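You operate a simulated robot arm through the tools that you are given. There is no shell and no other tool. Be economical: measure what you need, move in short steps, check, and stop when the job is done.

The job below is to be done with a simulated robot arm. You get a single attempt, and the scene is never put back.

Task
Measure the sleeve by the caliper and put the seal carton of that size in the red parts tray.
Fine: use the caliper; put the sleeve back and leave the caliper shut.
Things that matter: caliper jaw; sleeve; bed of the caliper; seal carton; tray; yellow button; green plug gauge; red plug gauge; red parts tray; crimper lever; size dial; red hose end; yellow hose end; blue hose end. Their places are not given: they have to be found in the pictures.

Only the result counts: the job must be done as asked and must still hold three seconds after the hand-in. Knocking over, shifting, dropping, spilling or breaking anything else fails it. Lids that push on must go on centred and level and be pressed home; caps that screw on are set level and turned clockwise until they are tight.

Robot
A 6-joint arm with a two-finger parallel gripper, fixed in place. Base frame: the origin is at the foot of the arm, x ahead of it, y to its left, z up. Readings come in mm, degrees, newtons and seconds.
Its first joint turns from -66.0 to 66.0 degrees. Payload 2.9 kg.
Tool frame: the origin (TCP) lies between the finger pads and is the grasp point; the fingertips stand 30 mm ahead of it; z points along the fingers, y is the line along which they close. The gripper opens to 110 mm. The fingers are 20 mm wide and 10 mm thick; the gripper's body (48 by 112 mm) begins 55 mm behind the TCP.
Orientation is told as [roll, pitch, yaw] about the base's x, y, z axes, in that order, counted from this pose: with the fingers straight down and closing along the base's y, the tool's x points along the base's -x, its y along +y and its z along -z.

Tools
- The arm moves only by the tool jog_arm. Its argument "increments" is a list of rows, each an object of numbers (a shift or turn left out is 0, a gripper value left out holds the last): "x", "y", "z": the shift along the tool's x, y, z in units of 300 mm (1.0 is 300 mm); "ax", "ay", "az": the turn, a rotation vector about the tool's x, y, z in units of 60 degrees (1.0 is 60 degrees); "hand": the opening, from 0 (shut) to 1 (fully open). In form: [{"x": .., "y": .., "z": .., "ax": .., "ay": .., "az": .., "hand": ..}, ...]. A call has 1 to 12 rows; each row is the pose to reach, as a shift and turn from the pose commanded when the call began, along the tool's axes at that moment. A call with a number of a shift or a turn outside -1 to 1 is refused whole. Rows are played at 5 a second. More than 50 mm and 8.6 degrees between two rows, or a gripper value outside its range, and nothing of the call is played. A pose out of reach is approached as far as the arm can. The call stops where the force on the tool passes 60 N (or 10 N more than at its start, if that is more) or the arm is blocked; 0.2 s more then pass. Each finger travels about 108 mm/s and halts on what it meets, pressing with about 29 N; the grip force reading is that of the motor and also rises with nothing between the fingers. The clock runs only during rows and for 0.2 s after the last one: add rows that repeat a pose to give the fingers time. It gives the time, the measured TCP pose, the force on the tool (base axes), the opening and the grip force at its end, in the units of the frame above (readings bear some noise).
- Cameras (640 x 400 px; columns grow to the right, rows downward): "scene" is fixed at [90.9, 451.9, 1378.3]; the picture's right is [-0.56, -0.83, 0.00], its down [-0.51, 0.34, -0.79] and it looks along [0.66, -0.44, -0.61] (base axes); focal length 365 px, centre (320, 200). "wrist" rides on the gripper at [-36, 0, -57] in the tool frame; the picture's right is [0.00, -1.00, 0.00], its down [0.97, 0.00, -0.24] and it looks along [0.24, 0.00, 0.97] (tool axes); focal length 218 px, centre (320, 200).
- snapshot(camera): a new picture of that camera. The clock stands still meanwhile.
- pixel_to_xyz(camera, pixels): there is no depth. For up to 12 entries [column, row, z] of the newest picture of that camera ("zoom" is the newest enlarged one), the place [x, y] in the base frame at which the ray of that pixel passes the height z, good to about 3 mm. The clock stands still meanwhile.
- zoom(camera, box): a new picture of the part [left, top, right, bottom] of that camera's present view, enlarged. The clock stands still meanwhile.
- hand_in(): hands the job in; it is judged then, once.

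Go step by step. Measure first, check grasps and placings, and put right what went wrong. The budget is 80 turns and 34 pictures, counting those below and the enlarged ones. Unless the task says otherwise, let go and move clear before handing in, and close with one line.

The tools are called after "Emit:" by a JSON object that holds its "name" and its "arguments". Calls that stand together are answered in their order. jog_arm: Moves the arm, as the interface text tells. Its arguments: {"type":"object","properties":{"increments":{"type":"array","items":{"type":"object","properties":{"x":{"type":"number"},"y":{"type":"number"},"z":{"type":"number"},"ax":{"type":"number"},"ay":{"type":"number"},"az":{"type":"number"},"hand":{"type":"number"}}}}},"required":["increments"]} The other tools are called the same way: snapshot (camera) takes a picture; pixel_to_xyz (camera, pixels) gives the place at which the rays of pixels pass given heights; zoom (camera, box) takes an enlarged picture of a part of a camera's view; hand_in () hands the job in.

At the start:

```text
time_s: 0.0
ee_pos: [469.4, -209.4, 1097.5]
orientation: [0.0, 0.0, 0.0]
force: [0.1, -1.2, -0.8]
gripper_width: 110.2
grasp_force: 0.2
```

scene: 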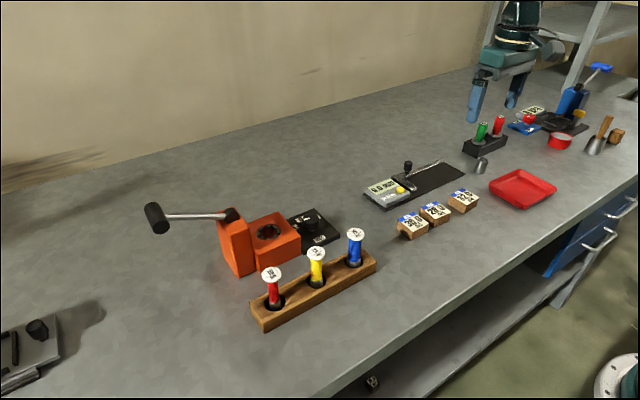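
wrist: 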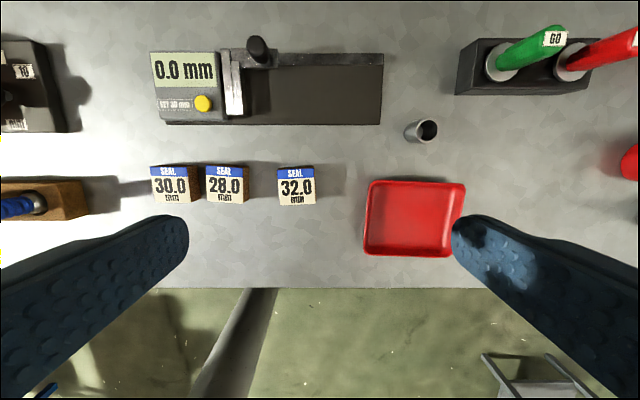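

The wrist picture shows the caliper (display 0.0, yellow button at 203,103), the sleeve at about (421,131), three cartons (30, 28, 32) and the red tray at (415,218). I'll enlarge the caliper and get positions.

Emit:
{"name": "zoom", "arguments": {"camera": "wrist", "box": [130, 20, 470, 232]}}

Emit:
{"name": "zoom", "arguments": {"camera": "scene", "box": [350, 120, 570, 257]}}

Emit:
{"name": "pixel_to_xyz", "arguments": {"camera": "wrist", "pixels": [[203, 103, 300], [421, 131, 300], [170, 185, 300], [225, 185, 300], [296, 187, 300], [415, 218, 300], [232, 80, 300], [257, 48, 300], [382, 55, 300], [380, 124, 300], [150, 52, 300], [421, 131, 800]]}}

```text
1.88 times, centred on (300, 126) of wrist
```

zoom: 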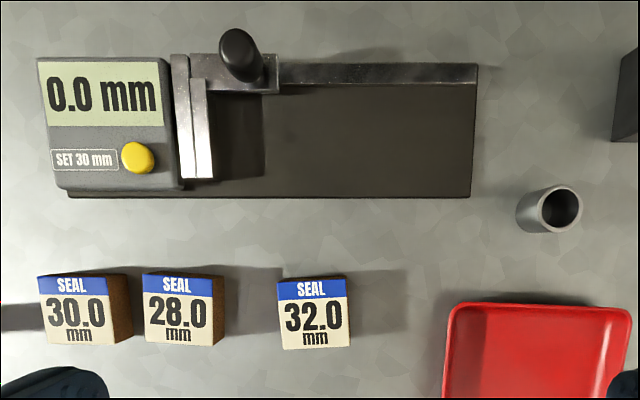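

```text
2.91 times, centred on (460, 188) of scene
```

zoom: 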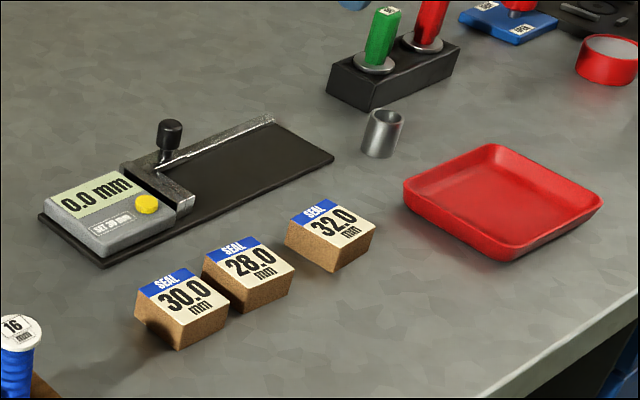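

```text
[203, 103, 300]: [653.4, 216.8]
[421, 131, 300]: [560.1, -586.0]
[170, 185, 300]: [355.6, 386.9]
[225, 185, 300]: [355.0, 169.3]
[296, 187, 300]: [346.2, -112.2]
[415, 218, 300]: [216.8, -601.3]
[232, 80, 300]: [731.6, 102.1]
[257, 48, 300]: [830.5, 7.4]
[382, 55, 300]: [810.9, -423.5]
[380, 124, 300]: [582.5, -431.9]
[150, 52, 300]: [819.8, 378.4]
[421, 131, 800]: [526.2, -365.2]
```

Triangulating the two pictures (bed corner at wrist 380,124 and scene 464,174) puts the bench near z ≈ 860, not 300, so I will trust the pictures for height. I'll come nearer for a better measurement of the caliper and the sleeve.

Emit:
{"name": "jog_arm", "arguments": {"increments": [{"x": -0.05, "y": -0.03, "z": 0.11}, {"x": -0.1, "y": -0.07, "z": 0.22}, {"x": -0.135, "y": -0.1, "z": 0.325}, {"x": -0.135, "y": -0.1, "z": 0.325}]}}

Emit:
{"name": "snapshot", "arguments": {"camera": "wrist"}}

```text
time_s: 1.0
ee_pos: [509.7, -237.6, 1002.3]
orientation: [0.0, 0.1, 0.0]
force: [-0.7, -0.1, -0.2]
gripper_width: 110.0
grasp_force: 0.1
```

```text
29 pictures are left
```

wrist: 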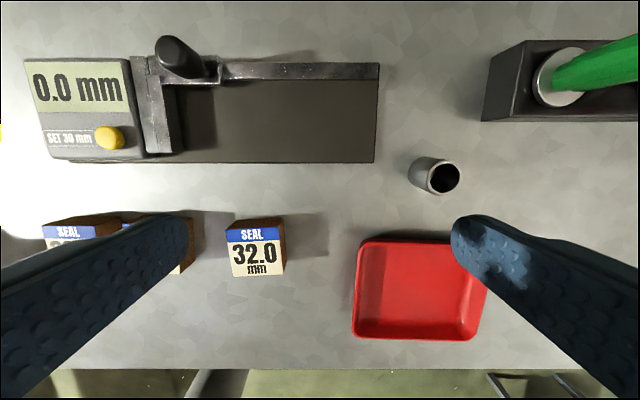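

The closer view shows the sleeve top rim at about (443,178), its base near (422,165), and the knob top at (172,45). I'll get coordinates at the estimated heights.

Emit:
{"name": "pixel_to_xyz", "arguments": {"camera": "wrist", "pixels": [[375, 163, 862], [445, 178, 860], [445, 178, 885], [445, 178, 895], [423, 173, 860], [172, 45, 900], [200, 68, 870], [179, 153, 880], [110, 138, 880], [379, 64, 870], [256, 236, 885], [485, 338, 860]]}}

Emit:
{"name": "zoom", "arguments": {"camera": "wrist", "box": [20, 20, 260, 170]}}

Emit:
{"name": "zoom", "arguments": {"camera": "scene", "box": [355, 135, 515, 235]}}

```text
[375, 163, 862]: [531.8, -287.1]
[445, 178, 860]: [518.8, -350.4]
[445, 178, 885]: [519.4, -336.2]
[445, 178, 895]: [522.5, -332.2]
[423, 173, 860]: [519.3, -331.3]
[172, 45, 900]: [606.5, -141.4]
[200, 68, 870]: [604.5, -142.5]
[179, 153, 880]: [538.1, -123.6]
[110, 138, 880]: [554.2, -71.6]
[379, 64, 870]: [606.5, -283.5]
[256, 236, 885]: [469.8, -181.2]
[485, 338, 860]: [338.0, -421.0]
```

```text
2.67 times, centred on (140, 95) of wrist
```

zoom: 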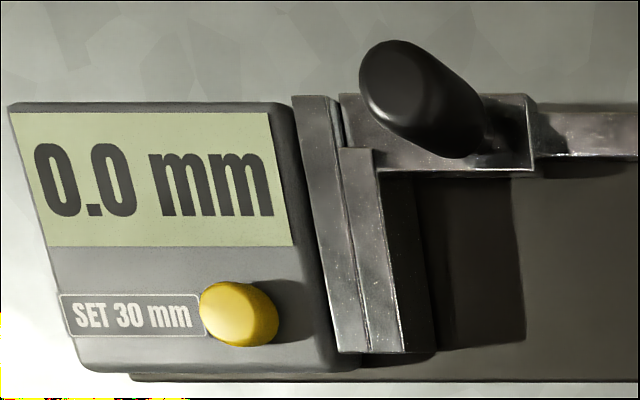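

```text
4.00 times, centred on (435, 185) of scene
```

zoom: 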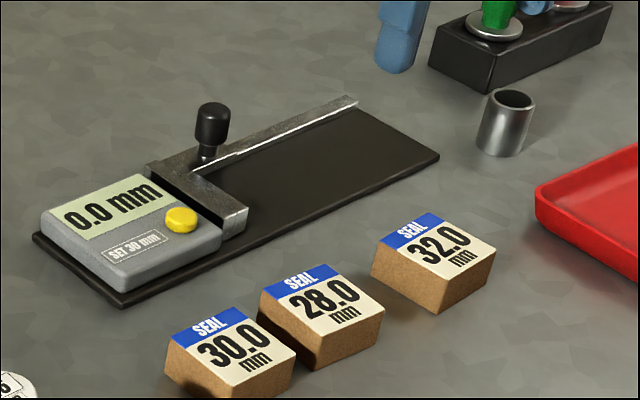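

From both pictures: sleeve axis ≈ (520.5,-332), top z ≈ 894; knob ≈ (601,-147), top z ≈ 911. I'll go over the knob with the fingers partly closed and check the alignment.

Emit:
{"name": "jog_arm", "arguments": {"increments": [{"x": -0.08, "y": 0.08, "z": 0.03, "hand": 0.34}, {"x": -0.16, "y": 0.16, "z": 0.07}, {"x": -0.24, "y": 0.24, "z": 0.11}, {"x": -0.304, "y": 0.302, "z": 0.157}, {"x": -0.304, "y": 0.302, "z": 0.157}]}}

Emit:
{"name": "snapshot", "arguments": {"camera": "wrist"}}

Emit:
{"name": "zoom", "arguments": {"camera": "scene", "box": [355, 105, 515, 205]}}

```text
time_s: 2.2
ee_pos: [598.2, -152.1, 952.5]
orientation: [0.0, 0.0, 0.0]
force: [-0.3, -0.3, 0.1]
gripper_width: 37.3
grasp_force: 0.0
```

```text
26 pictures are left
```

wrist: 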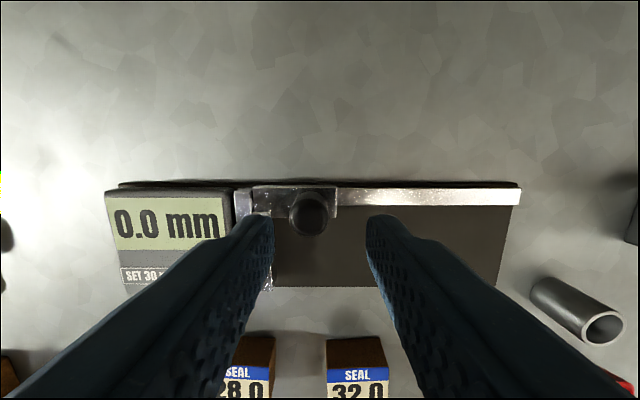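

```text
4.00 times, centred on (435, 155) of scene
```

zoom: 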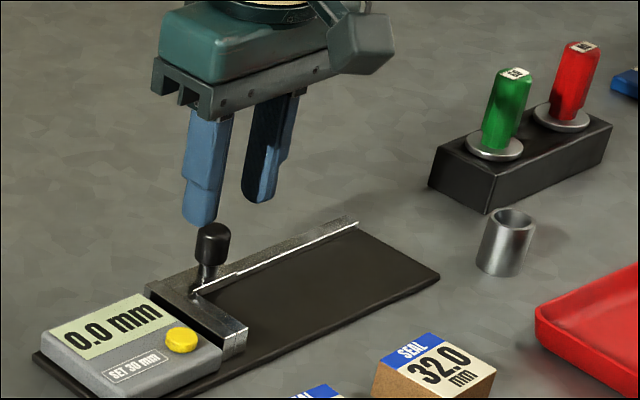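

The knob (313,213) lies about 3 mm to +y and 5 mm to +x of the finger midpoint, with fingers clear either side. I'll correct, descend to TCP z ≈ 910 and close on it.

Emit:
{"name": "jog_arm", "arguments": {"increments": [{"x": -0.014, "y": 0.01, "z": 0.0}, {"x": -0.014, "y": 0.01, "z": 0.07}, {"x": -0.014, "y": 0.01, "z": 0.135}, {"x": -0.014, "y": 0.01, "z": 0.135, "hand": 0.0}, {"x": -0.014, "y": 0.01, "z": 0.135}, {"x": -0.014, "y": 0.01, "z": 0.135}]}}

Emit:
{"name": "snapshot", "arguments": {"camera": "wrist"}}

```text
time_s: 3.6
ee_pos: [604.0, -146.8, 912.5]
orientation: [0.0, -0.2, 0.0]
force: [1.2, -2.7, 7.2]
gripper_width: 19.5
grasp_force: 45.0
```

```text
24 pictures are left
```

wrist: 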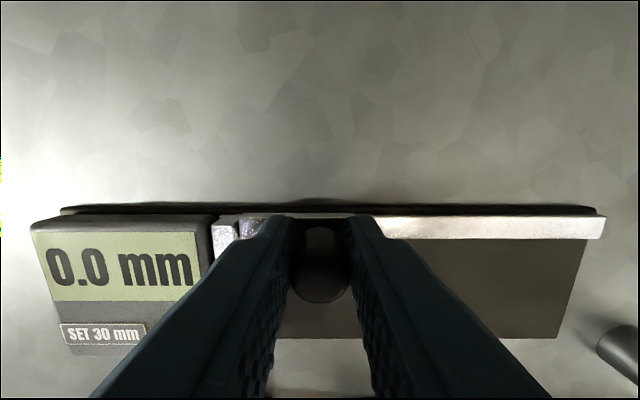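

The knob is held (19.5 mm wide, 45 N). I'll slide the jaw open along -y by about 85 mm in small steps.

Emit:
{"name": "jog_arm", "arguments": {"increments": [{"y": -0.03}, {"y": -0.07}, {"y": -0.11}, {"y": -0.15}, {"y": -0.19}, {"y": -0.23}, {"y": -0.27}, {"y": -0.285}, {"y": -0.285}]}}

Emit:
{"name": "zoom", "arguments": {"camera": "scene", "box": [355, 105, 515, 205]}}

```text
time_s: 5.1
ee_pos: [605.1, -206.0, 912.9]
orientation: [0.6, 0.8, 1.5]
force: [-7.1, 9.4, 8.4]
gripper_width: 19.8
grasp_force: 44.8
stopped in row 7: the force on the tool passed its limit (the readings are from after the stop); the commanded pose is now the measured one
```

```text
4.00 times, centred on (435, 155) of scene
```

zoom: 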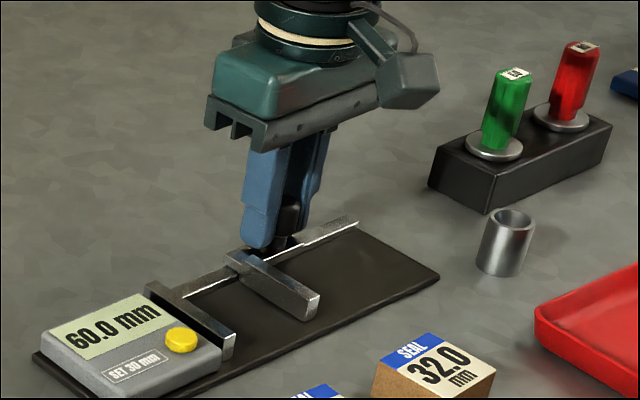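

The display reads 60.0 mm and the jaw is at its stop, which is wide enough. I'll let go of the knob and rise straight up.

Emit:
{"name": "jog_arm", "arguments": {"increments": [{"hand": 0.35}, {"hand": 0.35}, {"z": -0.05}, {"z": -0.15}, {"z": -0.25}, {"z": -0.25}]}}

```text
time_s: 6.5
ee_pos: [607.7, -205.7, 985.5]
orientation: [0.4, 0.8, 1.6]
force: [-0.7, -0.1, -0.6]
gripper_width: 38.4
grasp_force: 0.0
```

The knob is free with the jaw left open. I'll level the tool and move over the sleeve, then turn the wrist 90° so that the fingers close along x.

Emit:
{"name": "jog_arm", "arguments": {"increments": [{"x": 0.075, "y": -0.103, "ax": 0.003, "ay": -0.006, "az": 0.013}, {"x": 0.15, "y": -0.206, "ax": 0.006, "ay": -0.013, "az": 0.027}, {"x": 0.225, "y": -0.309, "ax": 0.006, "ay": -0.013, "az": 0.027}, {"x": 0.3, "y": -0.412, "ax": 0.006, "ay": -0.013, "az": 0.027}, {"x": 0.3, "y": -0.412, "ax": 0.006, "ay": -0.013, "az": 0.027}]}}

Emit:
{"name": "jog_arm", "arguments": {"increments": [{"az": -0.14, "hand": 0.55}, {"az": -0.28}, {"az": -0.42}, {"az": -0.56}, {"az": -0.7}, {"az": -0.84}, {"az": -0.98}, {"az": -0.98}]}}

```text
time_s: 7.7
ee_pos: [518.9, -334.5, 986.5]
orientation: [0.0, -0.1, -0.2]
force: [0.0, -0.9, -0.1]
gripper_width: 38.6
grasp_force: 0.0
```

```text
time_s: 9.5
ee_pos: [518.4, -334.0, 987.5]
orientation: [0.0, -0.2, 58.7]
force: [-0.2, -0.3, 0.1]
gripper_width: 60.5
grasp_force: 0.2
```

Yaw is 58.7° so far with the position held. I'll turn the remaining 31.3° and look.

Emit:
{"name": "jog_arm", "arguments": {"increments": [{"az": -0.13}, {"az": -0.26}, {"az": -0.39}, {"az": -0.522}, {"az": -0.522}]}}

Emit:
{"name": "snapshot", "arguments": {"camera": "wrist"}}

```text
time_s: 10.7
ee_pos: [519.0, -333.4, 987.1]
orientation: [-0.1, -0.1, 90.1]
force: [0.4, 0.2, 0.3]
gripper_width: 60.4
grasp_force: 0.1
```

```text
22 pictures are left
```

wrist: 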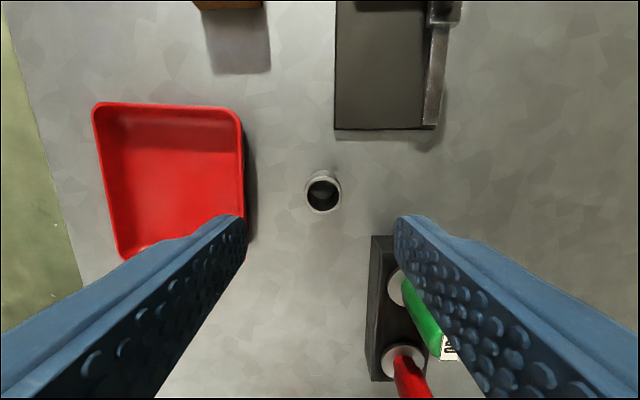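

The sleeve's rim centre at (323,191) lies well between the fingers (247–394), needing about +2 mm x and +3 mm y. I'll descend to TCP z ≈ 898 and grip it.

Emit:
{"name": "jog_arm", "arguments": {"increments": [{"x": -0.01, "y": -0.006, "hand": 0.48}, {"x": -0.01, "y": -0.006, "z": 0.1}, {"x": -0.01, "y": -0.006, "z": 0.2}, {"x": -0.01, "y": -0.006, "z": 0.295}, {"x": -0.01, "y": -0.006, "z": 0.295}]}}

Emit:
{"name": "snapshot", "arguments": {"camera": "wrist"}}

```text
time_s: 11.9
ee_pos: [519.8, -332.8, 899.5]
orientation: [-0.1, -0.1, 90.0]
force: [-0.1, 0.1, -0.4]
gripper_width: 52.6
grasp_force: 0.1
```

```text
21 pictures are left
```

wrist: 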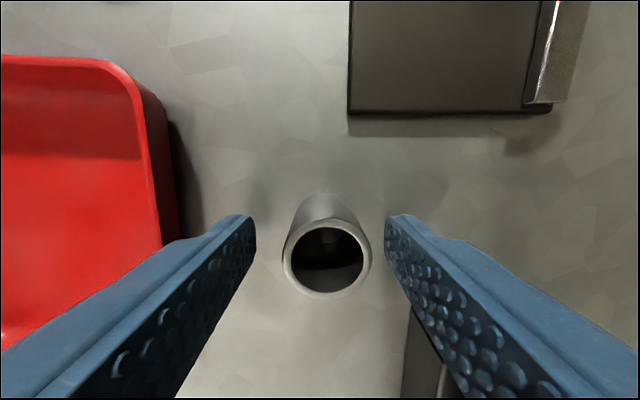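

Rim centre (327,257) is about 2 mm to +x of the finger midpoint. I'll shift by that, close gently and check the width.

Emit:
{"name": "jog_arm", "arguments": {"increments": [{"x": -0.005, "y": -0.007}, {"x": -0.005, "y": -0.007, "hand": 0.3}, {"x": -0.005, "y": -0.007, "hand": 0.0}, {"x": -0.005, "y": -0.007, "hand": 0.0}, {"x": -0.005, "y": -0.007, "hand": 0.0}]}}

```text
time_s: 13.1
ee_pos: [521.8, -330.7, 899.5]
orientation: [0.0, -0.2, 90.0]
force: [0.9, 0.4, 0.6]
gripper_width: 27.4
grasp_force: 29.0
```

The sleeve is held (27.4 mm by the gripper, which is rough). I'll lift 60 mm and carry it over the gap between the jaws, then look before lowering.

Emit:
{"name": "jog_arm", "arguments": {"increments": [{"z": -0.07}, {"z": -0.14}, {"z": -0.21}, {"x": -0.1, "y": -0.017, "z": -0.21}, {"x": -0.21, "y": -0.034, "z": -0.21}, {"x": -0.32, "y": -0.051, "z": -0.21}, {"x": -0.43, "y": -0.068, "z": -0.21}, {"x": -0.54, "y": -0.085, "z": -0.21}, {"x": -0.629, "y": -0.1, "z": -0.21}, {"x": -0.629, "y": -0.1, "z": -0.21}]}}

Emit:
{"name": "snapshot", "arguments": {"camera": "wrist"}}

Emit:
{"name": "zoom", "arguments": {"camera": "scene", "box": [355, 105, 515, 205]}}

```text
time_s: 15.3
ee_pos: [552.4, -140.4, 962.8]
orientation: [-0.1, 0.0, 89.9]
force: [0.3, -0.5, -1.7]
gripper_width: 27.2
grasp_force: 29.5
```

```text
20 pictures are left
```

wrist: 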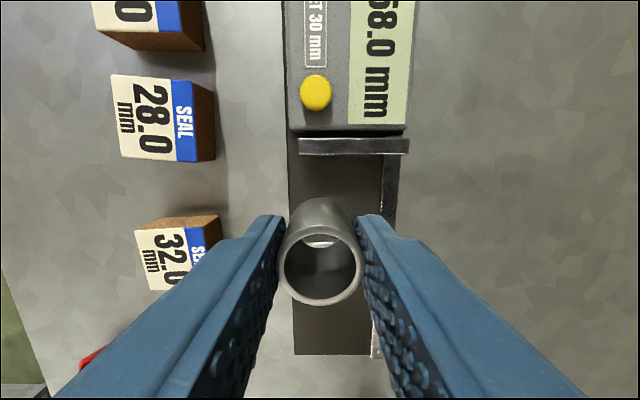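

```text
4.00 times, centred on (435, 155) of scene
```

zoom: 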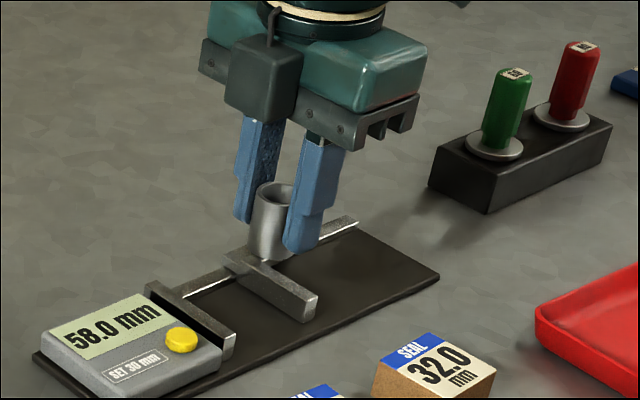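

The display reads 58.0 mm and the sleeve is between the jaws; the fixed jaw's face (row ~153) is near y = -109. I'll shift to about (556,-129) and lower most of the way.

Emit:
{"name": "jog_arm", "arguments": {"increments": [{"x": -0.037, "y": -0.013}, {"x": -0.037, "y": -0.013, "z": 0.06}, {"x": -0.037, "y": -0.013, "z": 0.12}, {"x": -0.037, "y": -0.013, "z": 0.175}, {"x": -0.037, "y": -0.013, "z": 0.175}]}}

Emit:
{"name": "snapshot", "arguments": {"camera": "wrist"}}

Emit:
{"name": "zoom", "arguments": {"camera": "scene", "box": [360, 130, 480, 205]}}

```text
time_s: 16.5
ee_pos: [556.4, -130.0, 908.6]
orientation: [-0.2, -0.1, 90.0]
force: [0.0, -0.5, -0.9]
gripper_width: 27.2
grasp_force: 28.7
```

```text
18 pictures are left
```

wrist: 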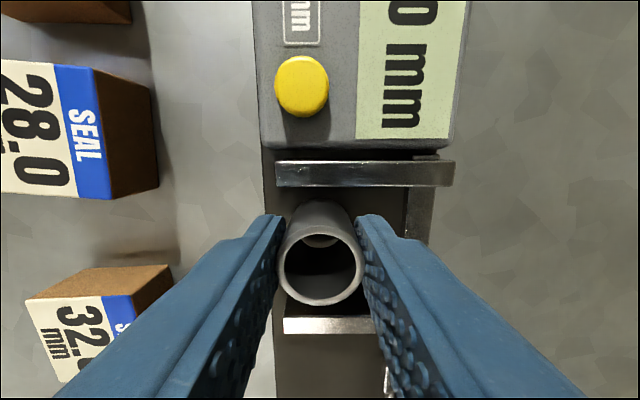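

```text
5.33 times, centred on (420, 168) of scene
```

zoom: 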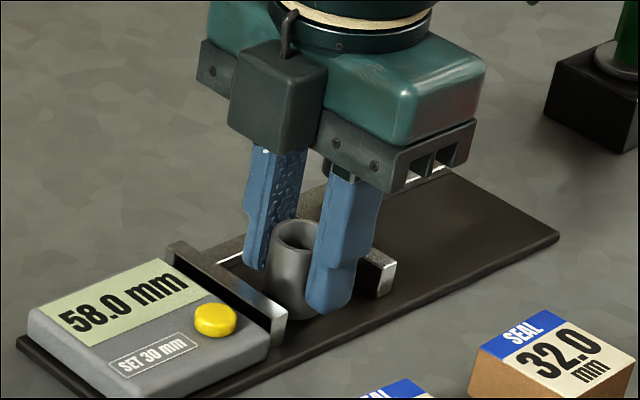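

The sleeve is cleanly between the jaws and still free (force ≈ 0). I'll lower in small steps until the bed pushes back.

Emit:
{"name": "jog_arm", "arguments": {"increments": [{"z": 0.004}, {"z": 0.008}, {"z": 0.01}, {"z": 0.01}]}}

```text
time_s: 17.5
ee_pos: [557.1, -130.6, 906.6]
orientation: [0.0, -0.1, 90.0]
force: [-0.5, -0.2, -1.2]
gripper_width: 27.4
grasp_force: 28.9
```

Emit:
{"name": "jog_arm", "arguments": {"increments": [{"z": 0.003}, {"z": 0.006}, {"z": 0.006}]}}

```text
time_s: 18.3
ee_pos: [556.3, -129.2, 905.2]
orientation: [-0.1, -0.1, 90.0]
force: [0.1, 0.6, 0.8]
gripper_width: 27.0
grasp_force: 29.2
```

Vertical force is still about nil (0.8 N), so I'll go on down another 1.5 mm.

Emit:
{"name": "jog_arm", "arguments": {"increments": [{"z": 0.003}, {"z": 0.005}, {"z": 0.005}]}}

```text
time_s: 19.1
ee_pos: [556.6, -129.4, 904.7]
orientation: [-0.2, -0.1, 90.0]
force: [-2.5, 2.7, 17.1]
gripper_width: 27.4
grasp_force: 29.2
```

Contact with the bed (17 N up). I'll ease up slightly, open to about 37 mm and rise clear.

Emit:
{"name": "jog_arm", "arguments": {"increments": [{"z": -0.002}, {"z": -0.002, "hand": 0.33}, {"z": -0.002, "hand": 0.33}, {"z": -0.05}, {"z": -0.15}, {"z": -0.25}, {"z": -0.25}]}}

Emit:
{"name": "snapshot", "arguments": {"camera": "wrist"}}

```text
time_s: 20.7
ee_pos: [555.8, -130.2, 979.7]
orientation: [-0.1, -0.1, 90.0]
force: [-0.3, -0.6, -0.7]
gripper_width: 36.5
grasp_force: 0.0
```

```text
16 pictures are left
```

wrist: 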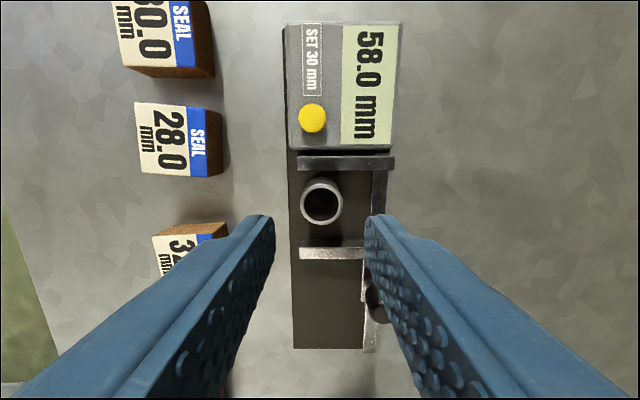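

The sleeve stands upright on the bed between the jaws, display 58.0 mm. I'll move over the knob at about (603,-203), keeping this wrist turn, and check.

Emit:
{"name": "jog_arm", "arguments": {"increments": [{"x": 0.08, "y": -0.052, "hand": 0.42}, {"x": 0.16, "y": -0.104}, {"x": 0.243, "y": -0.157}, {"x": 0.243, "y": -0.157, "z": 0.06}, {"x": 0.243, "y": -0.157, "z": 0.06}]}}

Emit:
{"name": "snapshot", "arguments": {"camera": "wrist"}}

```text
time_s: 21.9
ee_pos: [606.4, -203.9, 960.5]
orientation: [-0.1, -0.2, 89.9]
force: [-0.2, -0.4, -0.8]
gripper_width: 46.0
grasp_force: 0.1
```

```text
15 pictures are left
```

wrist: 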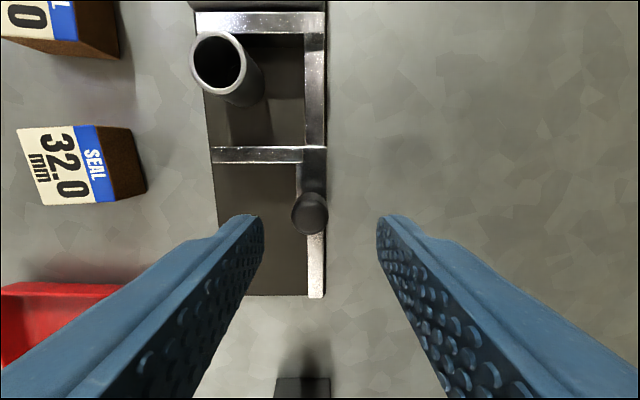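

Knob at (311,212) → about (602,-200.5). I'll correct, descend and close on it.

Emit:
{"name": "jog_arm", "arguments": {"increments": [{"x": -0.01, "y": 0.014}, {"x": -0.01, "y": 0.014, "z": 0.08}, {"x": -0.01, "y": 0.014, "z": 0.163}, {"x": -0.01, "y": 0.014, "z": 0.163, "hand": 0.2}, {"x": -0.01, "y": 0.014, "z": 0.163, "hand": 0.0}, {"x": -0.01, "y": 0.014, "z": 0.163, "hand": 0.0}]}}

```text
time_s: 23.3
ee_pos: [599.8, -200.0, 910.8]
orientation: [0.0, -0.2, 89.9]
force: [-0.9, 0.1, -1.9]
gripper_width: 19.7
grasp_force: 44.6
```

Knob is held (19.7 mm). I'll slide the jaw +y about 24 mm, slowly.

Emit:
{"name": "jog_arm", "arguments": {"increments": [{"x": -0.015}, {"x": -0.03}, {"x": -0.045}, {"x": -0.06}, {"x": -0.072}, {"x": -0.08}, {"x": -0.08}]}}

Emit:
{"name": "zoom", "arguments": {"camera": "scene", "box": [360, 130, 480, 205]}}

```text
time_s: 24.9
ee_pos: [600.1, -174.9, 911.4]
orientation: [-0.1, -0.2, 89.9]
force: [-9.5, -0.6, 8.1]
gripper_width: 19.5
grasp_force: 45.1
```

```text
5.33 times, centred on (420, 168) of scene
```

zoom: 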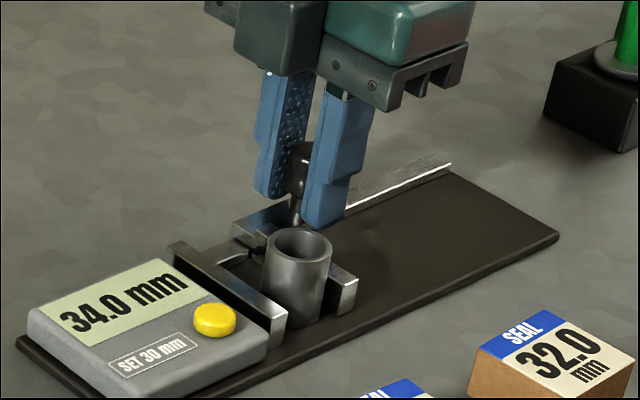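

Display 34.0 mm with the sleeve still upright. I'll continue in millimetre steps and watch the y force.

Emit:
{"name": "jog_arm", "arguments": {"increments": [{"x": -0.004}, {"x": -0.008}, {"x": -0.012}, {"x": -0.015}, {"x": -0.018}, {"x": -0.02}, {"x": -0.02}]}}

Emit:
{"name": "zoom", "arguments": {"camera": "scene", "box": [360, 130, 480, 205]}}

```text
time_s: 26.5
ee_pos: [599.3, -169.4, 910.7]
orientation: [-0.1, -0.1, 90.0]
force: [-5.4, -0.6, -0.1]
gripper_width: 19.5
grasp_force: 45.0
```

```text
5.33 times, centred on (420, 168) of scene
```

zoom: 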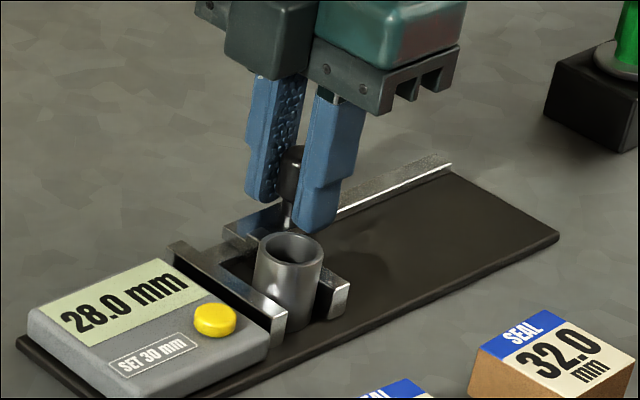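

Display 28.0 mm, yet there is no closing force and a gap seems to remain, so the jaw isn't tight on the sleeve. I'll push on in small steps.

Emit:
{"name": "jog_arm", "arguments": {"increments": [{"x": -0.003}, {"x": -0.006}, {"x": -0.009}, {"x": -0.012}, {"x": -0.012}]}}

Emit:
{"name": "zoom", "arguments": {"camera": "scene", "box": [360, 130, 480, 205]}}

```text
time_s: 27.7
ee_pos: [601.2, -170.6, 909.8]
orientation: [-0.1, 0.0, 89.5]
force: [0.0, -26.6, -9.9]
gripper_width: 19.4
grasp_force: 45.7
```

```text
5.33 times, centred on (420, 168) of scene
```

zoom: 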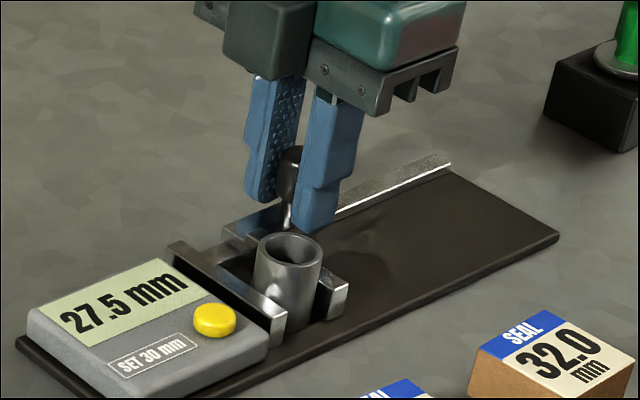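

With 27 N of closing force the reading is 27.5 mm, and at first touch it was 28.0; the gripper width (27.3) agrees, so the 28.0 carton is the one. I'll slide the jaw back open by about 28 mm.

Emit:
{"name": "jog_arm", "arguments": {"increments": [{"x": 0.012}, {"x": 0.028}, {"x": 0.044}, {"x": 0.06}, {"x": 0.076}, {"x": 0.092}, {"x": 0.1}, {"x": 0.1}]}}

Emit:
{"name": "zoom", "arguments": {"camera": "scene", "box": [360, 130, 480, 205]}}

```text
time_s: 29.5
ee_pos: [600.9, -196.5, 911.0]
orientation: [-0.1, -0.2, 89.9]
force: [4.3, 0.0, -3.1]
gripper_width: 19.6
grasp_force: 44.6
```

```text
5.33 times, centred on (420, 168) of scene
```

zoom: 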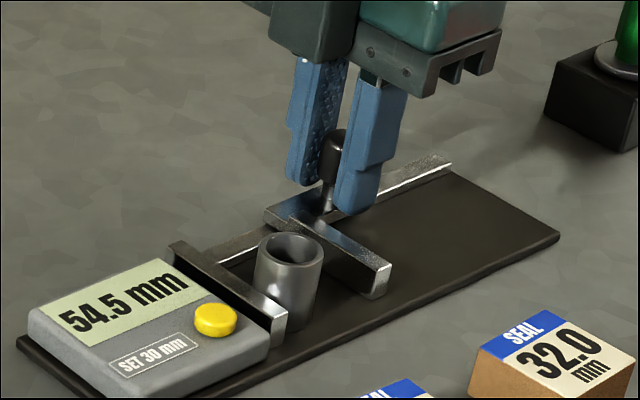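

The jaw is open to 54.5 mm and the sleeve stands against the fixed jaw. I'll release the knob, rise and go over the sleeve.

Emit:
{"name": "jog_arm", "arguments": {"increments": [{"hand": 0.42}, {"hand": 0.42}, {"z": -0.1}, {"z": -0.2}, {"x": -0.08, "y": 0.05, "z": -0.22}, {"x": -0.16, "y": 0.1, "z": -0.22}, {"x": -0.24, "y": 0.15, "z": -0.22}, {"x": -0.24, "y": 0.15, "z": -0.22}]}}

Emit:
{"name": "snapshot", "arguments": {"camera": "wrist"}}

```text
time_s: 31.3
ee_pos: [556.2, -120.1, 978.3]
orientation: [-0.1, -0.1, 89.9]
force: [0.4, -1.0, 0.6]
gripper_width: 46.2
grasp_force: 0.1
```

```text
10 pictures are left
```

wrist: 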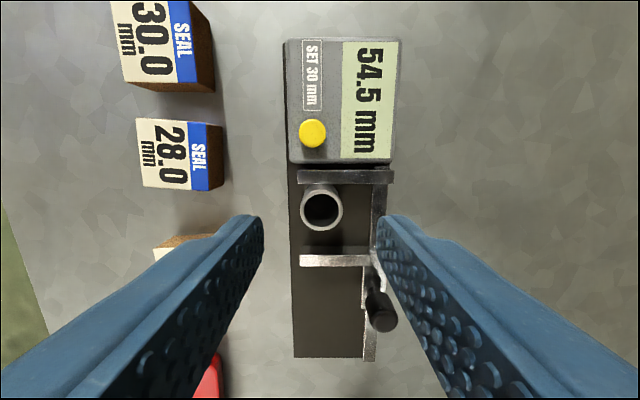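

The sleeve rim (321,207) is about 2 mm to -y of the TCP and centred in x. I'll shift 5 mm to -y (to clear the fixed jaw), narrow the fingers, descend to z ≈ 905, and grip.

Emit:
{"name": "jog_arm", "arguments": {"increments": [{"x": 0.017, "hand": 0.36}, {"x": 0.017, "z": 0.08}, {"x": 0.017, "z": 0.16}, {"x": 0.017, "z": 0.242}, {"x": 0.017, "z": 0.242, "hand": 0.2}, {"x": 0.017, "z": 0.242, "hand": 0.0}, {"x": 0.017, "z": 0.242, "hand": 0.0}]}}

```text
time_s: 32.9
ee_pos: [554.8, -127.7, 905.9]
orientation: [-0.1, -0.1, 90.0]
force: [0.0, -0.5, 2.5]
gripper_width: 27.1
grasp_force: 28.7
```

The sleeve is held again (27.1 mm). I'll lift and carry it back over its starting place, then check the offset in the hand.

Emit:
{"name": "jog_arm", "arguments": {"increments": [{"z": -0.07}, {"z": -0.14}, {"z": -0.2}, {"x": 0.1, "y": 0.016, "z": -0.2}, {"x": 0.22, "y": 0.035, "z": -0.2}, {"x": 0.34, "y": 0.055, "z": -0.2}, {"x": 0.46, "y": 0.074, "z": -0.2}, {"x": 0.58, "y": 0.093, "z": -0.2}, {"x": 0.688, "y": 0.11, "z": -0.2}, {"x": 0.688, "y": 0.11, "z": -0.2}]}}

Emit:
{"name": "snapshot", "arguments": {"camera": "wrist"}}

```text
time_s: 35.1
ee_pos: [524.1, -334.9, 965.0]
orientation: [-0.1, -0.1, 90.0]
force: [-0.2, 0.8, -1.5]
gripper_width: 27.3
grasp_force: 29.1
```

```text
9 pictures are left
```

wrist: 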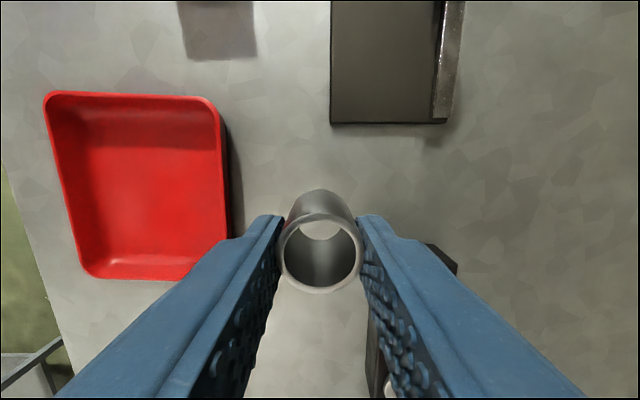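

Rim centre is (321,253): the sleeve sits about 4 mm to +y in the hand, as planned, so it is over its starting place within 2 mm. I'll trim 1.5 mm and lower to just above the bench.

Emit:
{"name": "jog_arm", "arguments": {"increments": [{"x": 0.002, "y": 0.005}, {"x": 0.002, "y": 0.005, "z": 0.07}, {"x": 0.002, "y": 0.005, "z": 0.14}, {"x": 0.002, "y": 0.005, "z": 0.203}, {"x": 0.002, "y": 0.005, "z": 0.203}]}}

Emit:
{"name": "jog_arm", "arguments": {"increments": [{"z": 0.003}, {"z": 0.006}, {"z": 0.006}]}}

```text
time_s: 36.3
ee_pos: [523.2, -335.7, 902.5]
orientation: [0.0, -0.1, 90.0]
force: [-0.7, -0.1, -1.0]
gripper_width: 27.1
grasp_force: 29.2
```

```text
time_s: 37.1
ee_pos: [520.6, -335.5, 901.3]
orientation: [0.0, -0.1, 89.9]
force: [0.6, 0.3, -1.9]
gripper_width: 27.3
grasp_force: 29.2
```

No contact yet at z ≈ 901. I'll go down another 1.5 mm.

Emit:
{"name": "jog_arm", "arguments": {"increments": [{"z": 0.003}, {"z": 0.005}, {"z": 0.005}]}}

```text
time_s: 37.9
ee_pos: [520.7, -335.1, 899.5]
orientation: [-0.2, -0.1, 89.9]
force: [0.4, -1.2, -0.9]
gripper_width: 27.1
grasp_force: 29.5
```

Emit:
{"name": "jog_arm", "arguments": {"increments": [{"z": 0.003}, {"z": 0.005}, {"z": 0.005}]}}

```text
time_s: 38.7
ee_pos: [521.9, -335.5, 898.5]
orientation: [-0.2, -0.1, 90.0]
force: [-0.2, 1.4, 8.1]
gripper_width: 26.9
grasp_force: 29.2
```

Contact (8 N). I'll release the sleeve, rise, and travel to above the caliper knob.

Emit:
{"name": "jog_arm", "arguments": {"increments": [{"hand": 0.4}, {"hand": 0.42}, {"z": -0.08}, {"z": -0.16}, {"z": -0.23}, {"x": -0.11, "y": -0.065, "z": -0.23}, {"x": -0.22, "y": -0.13, "z": -0.23}, {"x": -0.34, "y": -0.195, "z": -0.22}, {"x": -0.46, "y": -0.263, "z": -0.21}, {"x": -0.46, "y": -0.263, "z": -0.21}]}}

Emit:
{"name": "snapshot", "arguments": {"camera": "wrist"}}

```text
time_s: 40.9
ee_pos: [601.3, -198.8, 963.7]
orientation: [0.0, -0.1, 89.9]
force: [0.4, 1.3, -0.2]
gripper_width: 46.5
grasp_force: 0.1
```

```text
8 pictures are left
```

wrist: 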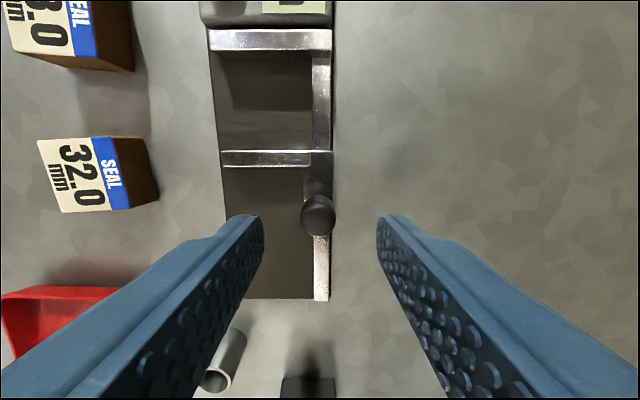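

The sleeve stands back in place (220,370) and the knob (319,214) is centred under the hand. I'll descend, grip and slide the jaw shut.

Emit:
{"name": "jog_arm", "arguments": {"increments": [{"x": -0.003, "z": 0.06}, {"x": -0.003, "z": 0.12}, {"x": -0.003, "z": 0.175}, {"x": -0.003, "z": 0.175, "hand": 0.2}, {"x": -0.003, "z": 0.175, "hand": 0.0}, {"x": -0.003, "z": 0.175, "hand": 0.0}]}}

Emit:
{"name": "jog_arm", "arguments": {"increments": [{"x": -0.02}, {"x": -0.04}, {"x": -0.06}, {"x": -0.08}, {"x": -0.1}, {"x": -0.12}, {"x": -0.14}, {"x": -0.16}, {"x": -0.17}, {"x": -0.17}]}}

```text
time_s: 42.3
ee_pos: [599.5, -199.2, 910.6]
orientation: [0.0, -0.2, 89.9]
force: [-0.5, -0.9, -0.8]
gripper_width: 19.7
grasp_force: 45.2
```

```text
time_s: 44.5
ee_pos: [601.0, -145.6, 910.1]
orientation: [-0.2, -0.2, 90.0]
force: [14.1, -0.9, 3.1]
gripper_width: 20.2
grasp_force: 45.0
```

The jaw has followed to y ≈ -146 without resistance. I'll push a little further until it meets the fixed jaw.

Emit:
{"name": "jog_arm", "arguments": {"increments": [{"x": -0.004}, {"x": -0.008}, {"x": -0.012}, {"x": -0.016}, {"x": -0.016}]}}

Emit:
{"name": "zoom", "arguments": {"camera": "scene", "box": [360, 120, 520, 220]}}

```text
time_s: 45.7
ee_pos: [599.9, -143.4, 909.7]
orientation: [-0.1, 0.0, 89.7]
force: [5.6, -18.5, 13.5]
gripper_width: 19.6
grasp_force: 45.1
```

```text
4.00 times, centred on (440, 170) of scene
```

zoom: 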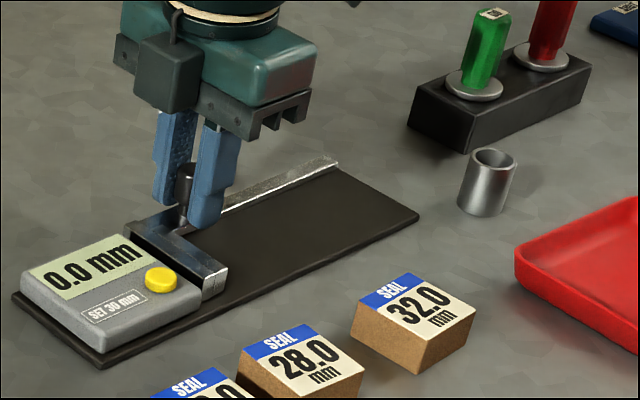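

Caliper shut, reading 0.0, and the sleeve stands back in its place. I'll release the knob and move over the 28.0 carton at about (459,-90).

Emit:
{"name": "jog_arm", "arguments": {"increments": [{"x": 0.003}, {"x": 0.003, "hand": 0.42}, {"x": 0.003, "hand": 0.42}, {"z": -0.11}, {"z": -0.21}, {"x": -0.045, "y": 0.12, "z": -0.21}, {"x": -0.09, "y": 0.24, "z": -0.21}, {"x": -0.135, "y": 0.36, "z": -0.21}, {"x": -0.177, "y": 0.47, "z": -0.21, "hand": 0.7}, {"x": -0.177, "y": 0.47, "z": -0.21, "hand": 0.7}]}}

Emit:
{"name": "snapshot", "arguments": {"camera": "wrist"}}

```text
time_s: 47.9
ee_pos: [460.3, -88.6, 974.2]
orientation: [-0.1, -0.2, 89.9]
force: [0.4, -0.1, -0.3]
gripper_width: 76.8
grasp_force: 0.0
```

```text
6 pictures are left
```

wrist: 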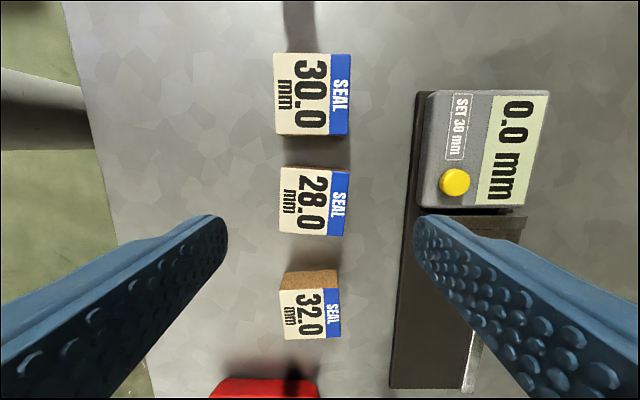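

The display reads 0.0 with the hand clear. The 28.0 carton's top centre (315,202) is about 3.5 mm to -x and 1.5 mm to -y of the hand; I'll correct, descend to z ≈ 895 and grip.

Emit:
{"name": "jog_arm", "arguments": {"increments": [{"x": 0.005, "y": 0.012}, {"x": 0.005, "y": 0.012, "z": 0.1}, {"x": 0.005, "y": 0.012, "z": 0.19}, {"x": 0.005, "y": 0.012, "z": 0.264}, {"x": 0.005, "y": 0.012, "z": 0.264, "hand": 0.5}, {"x": 0.005, "y": 0.012, "z": 0.264, "hand": 0.3}, {"x": 0.005, "y": 0.012, "z": 0.264, "hand": 0.3}, {"x": 0.005, "y": 0.012, "z": 0.264, "hand": 0.3}]}}

```text
time_s: 49.7
ee_pos: [458.9, -89.8, 892.5]
orientation: [-0.1, -0.3, 90.0]
force: [-0.4, 0.0, -0.8]
gripper_width: 45.3
grasp_force: 29.6
```

The carton is held (45.3 mm). I'll lift 60 mm and carry it over the tray centre, about (408,-331).

Emit:
{"name": "jog_arm", "arguments": {"increments": [{"z": -0.07}, {"z": -0.14}, {"z": -0.2}, {"x": 0.12, "y": 0.025, "z": -0.2}, {"x": 0.26, "y": 0.055, "z": -0.2}, {"x": 0.4, "y": 0.085, "z": -0.2}, {"x": 0.54, "y": 0.115, "z": -0.2}, {"x": 0.68, "y": 0.145, "z": -0.2}, {"x": 0.804, "y": 0.17, "z": -0.2}, {"x": 0.804, "y": 0.17, "z": -0.2}]}}

Emit:
{"name": "snapshot", "arguments": {"camera": "wrist"}}

```text
time_s: 51.9
ee_pos: [403.5, -331.9, 952.5]
orientation: [-0.1, -0.1, 90.0]
force: [-0.2, -0.4, -0.6]
gripper_width: 45.1
grasp_force: 29.3
```

```text
5 pictures are left
```

wrist: 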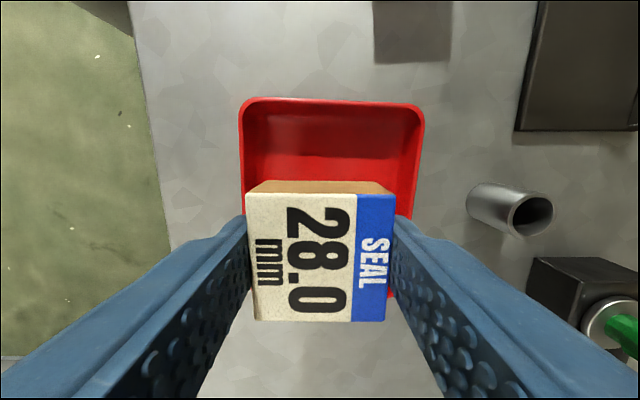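

The tray rim (cols 241–424, row 105) shows its centre about 6 mm to +x and 3 mm to -y of the hand. I'll correct that and lower to just above the tray floor.

Emit:
{"name": "jog_arm", "arguments": {"increments": [{"x": 0.01, "y": -0.021}, {"x": 0.01, "y": -0.021, "z": 0.06}, {"x": 0.01, "y": -0.021, "z": 0.12}, {"x": 0.01, "y": -0.021, "z": 0.17}, {"x": 0.01, "y": -0.021, "z": 0.17}]}}

Emit:
{"name": "jog_arm", "arguments": {"increments": [{"z": 0.004}, {"z": 0.007}, {"z": 0.007}]}}

```text
time_s: 53.1
ee_pos: [409.4, -333.1, 901.4]
orientation: [-0.1, -0.1, 89.9]
force: [0.4, 0.8, -1.2]
gripper_width: 44.9
grasp_force: 29.2
```

```text
time_s: 53.9
ee_pos: [409.6, -333.6, 899.3]
orientation: [-0.1, -0.1, 90.0]
force: [-0.5, -0.5, -0.2]
gripper_width: 45.1
grasp_force: 29.3
```

No contact yet at z ≈ 899. I'll continue in small steps.

Emit:
{"name": "jog_arm", "arguments": {"increments": [{"z": 0.003}, {"z": 0.006}, {"z": 0.006}]}}

```text
time_s: 54.7
ee_pos: [409.8, -332.7, 898.2]
orientation: [-0.2, -0.2, 89.9]
force: [-0.9, 0.3, 0.1]
gripper_width: 44.7
grasp_force: 28.7
```

Emit:
{"name": "jog_arm", "arguments": {"increments": [{"z": 0.003}, {"z": 0.006}, {"z": 0.006}]}}

```text
time_s: 55.5
ee_pos: [410.3, -333.4, 895.6]
orientation: [-0.1, 0.0, 90.0]
force: [-0.4, 2.0, 7.1]
gripper_width: 44.9
grasp_force: 29.4
```

Contact with the tray floor (7 N). I'll open only to about 56 mm to stay clear of the tray walls, rise, and look.

Emit:
{"name": "jog_arm", "arguments": {"increments": [{"hand": 0.5}, {"hand": 0.5}, {"z": -0.06}, {"z": -0.15}, {"z": -0.3}, {"z": -0.45}, {"z": -0.45}]}}

Emit:
{"name": "snapshot", "arguments": {"camera": "wrist"}}

Emit:
{"name": "zoom", "arguments": {"camera": "scene", "box": [360, 90, 568, 220]}}

```text
time_s: 57.1
ee_pos: [411.6, -331.7, 1029.6]
orientation: [-0.1, -0.1, 89.9]
force: [0.6, -0.3, -0.1]
gripper_width: 55.0
grasp_force: 0.0
```

```text
4 pictures are left
```

wrist: 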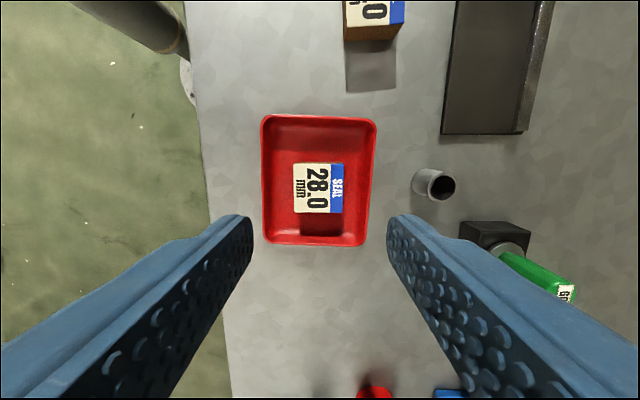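

```text
3.08 times, centred on (464, 155) of scene
```

zoom: 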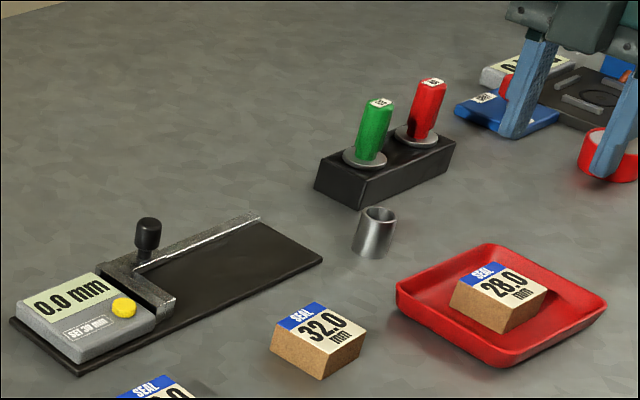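

The 28.0 carton lies flat in the red tray, the sleeve stands in its original place, the caliper is shut at 0.0, and the hand is clear. Handing in.

Emit:
{"name": "hand_in", "arguments": {}}

```text
The job is handed in.
```

The caliper read 28.0 mm at first touch and 27.5 mm pressed, so the sleeve was taken as 28 mm. The 28.0 seal carton is in the red parts tray, the sleeve is back in its place and the caliper is shut at 0.0.
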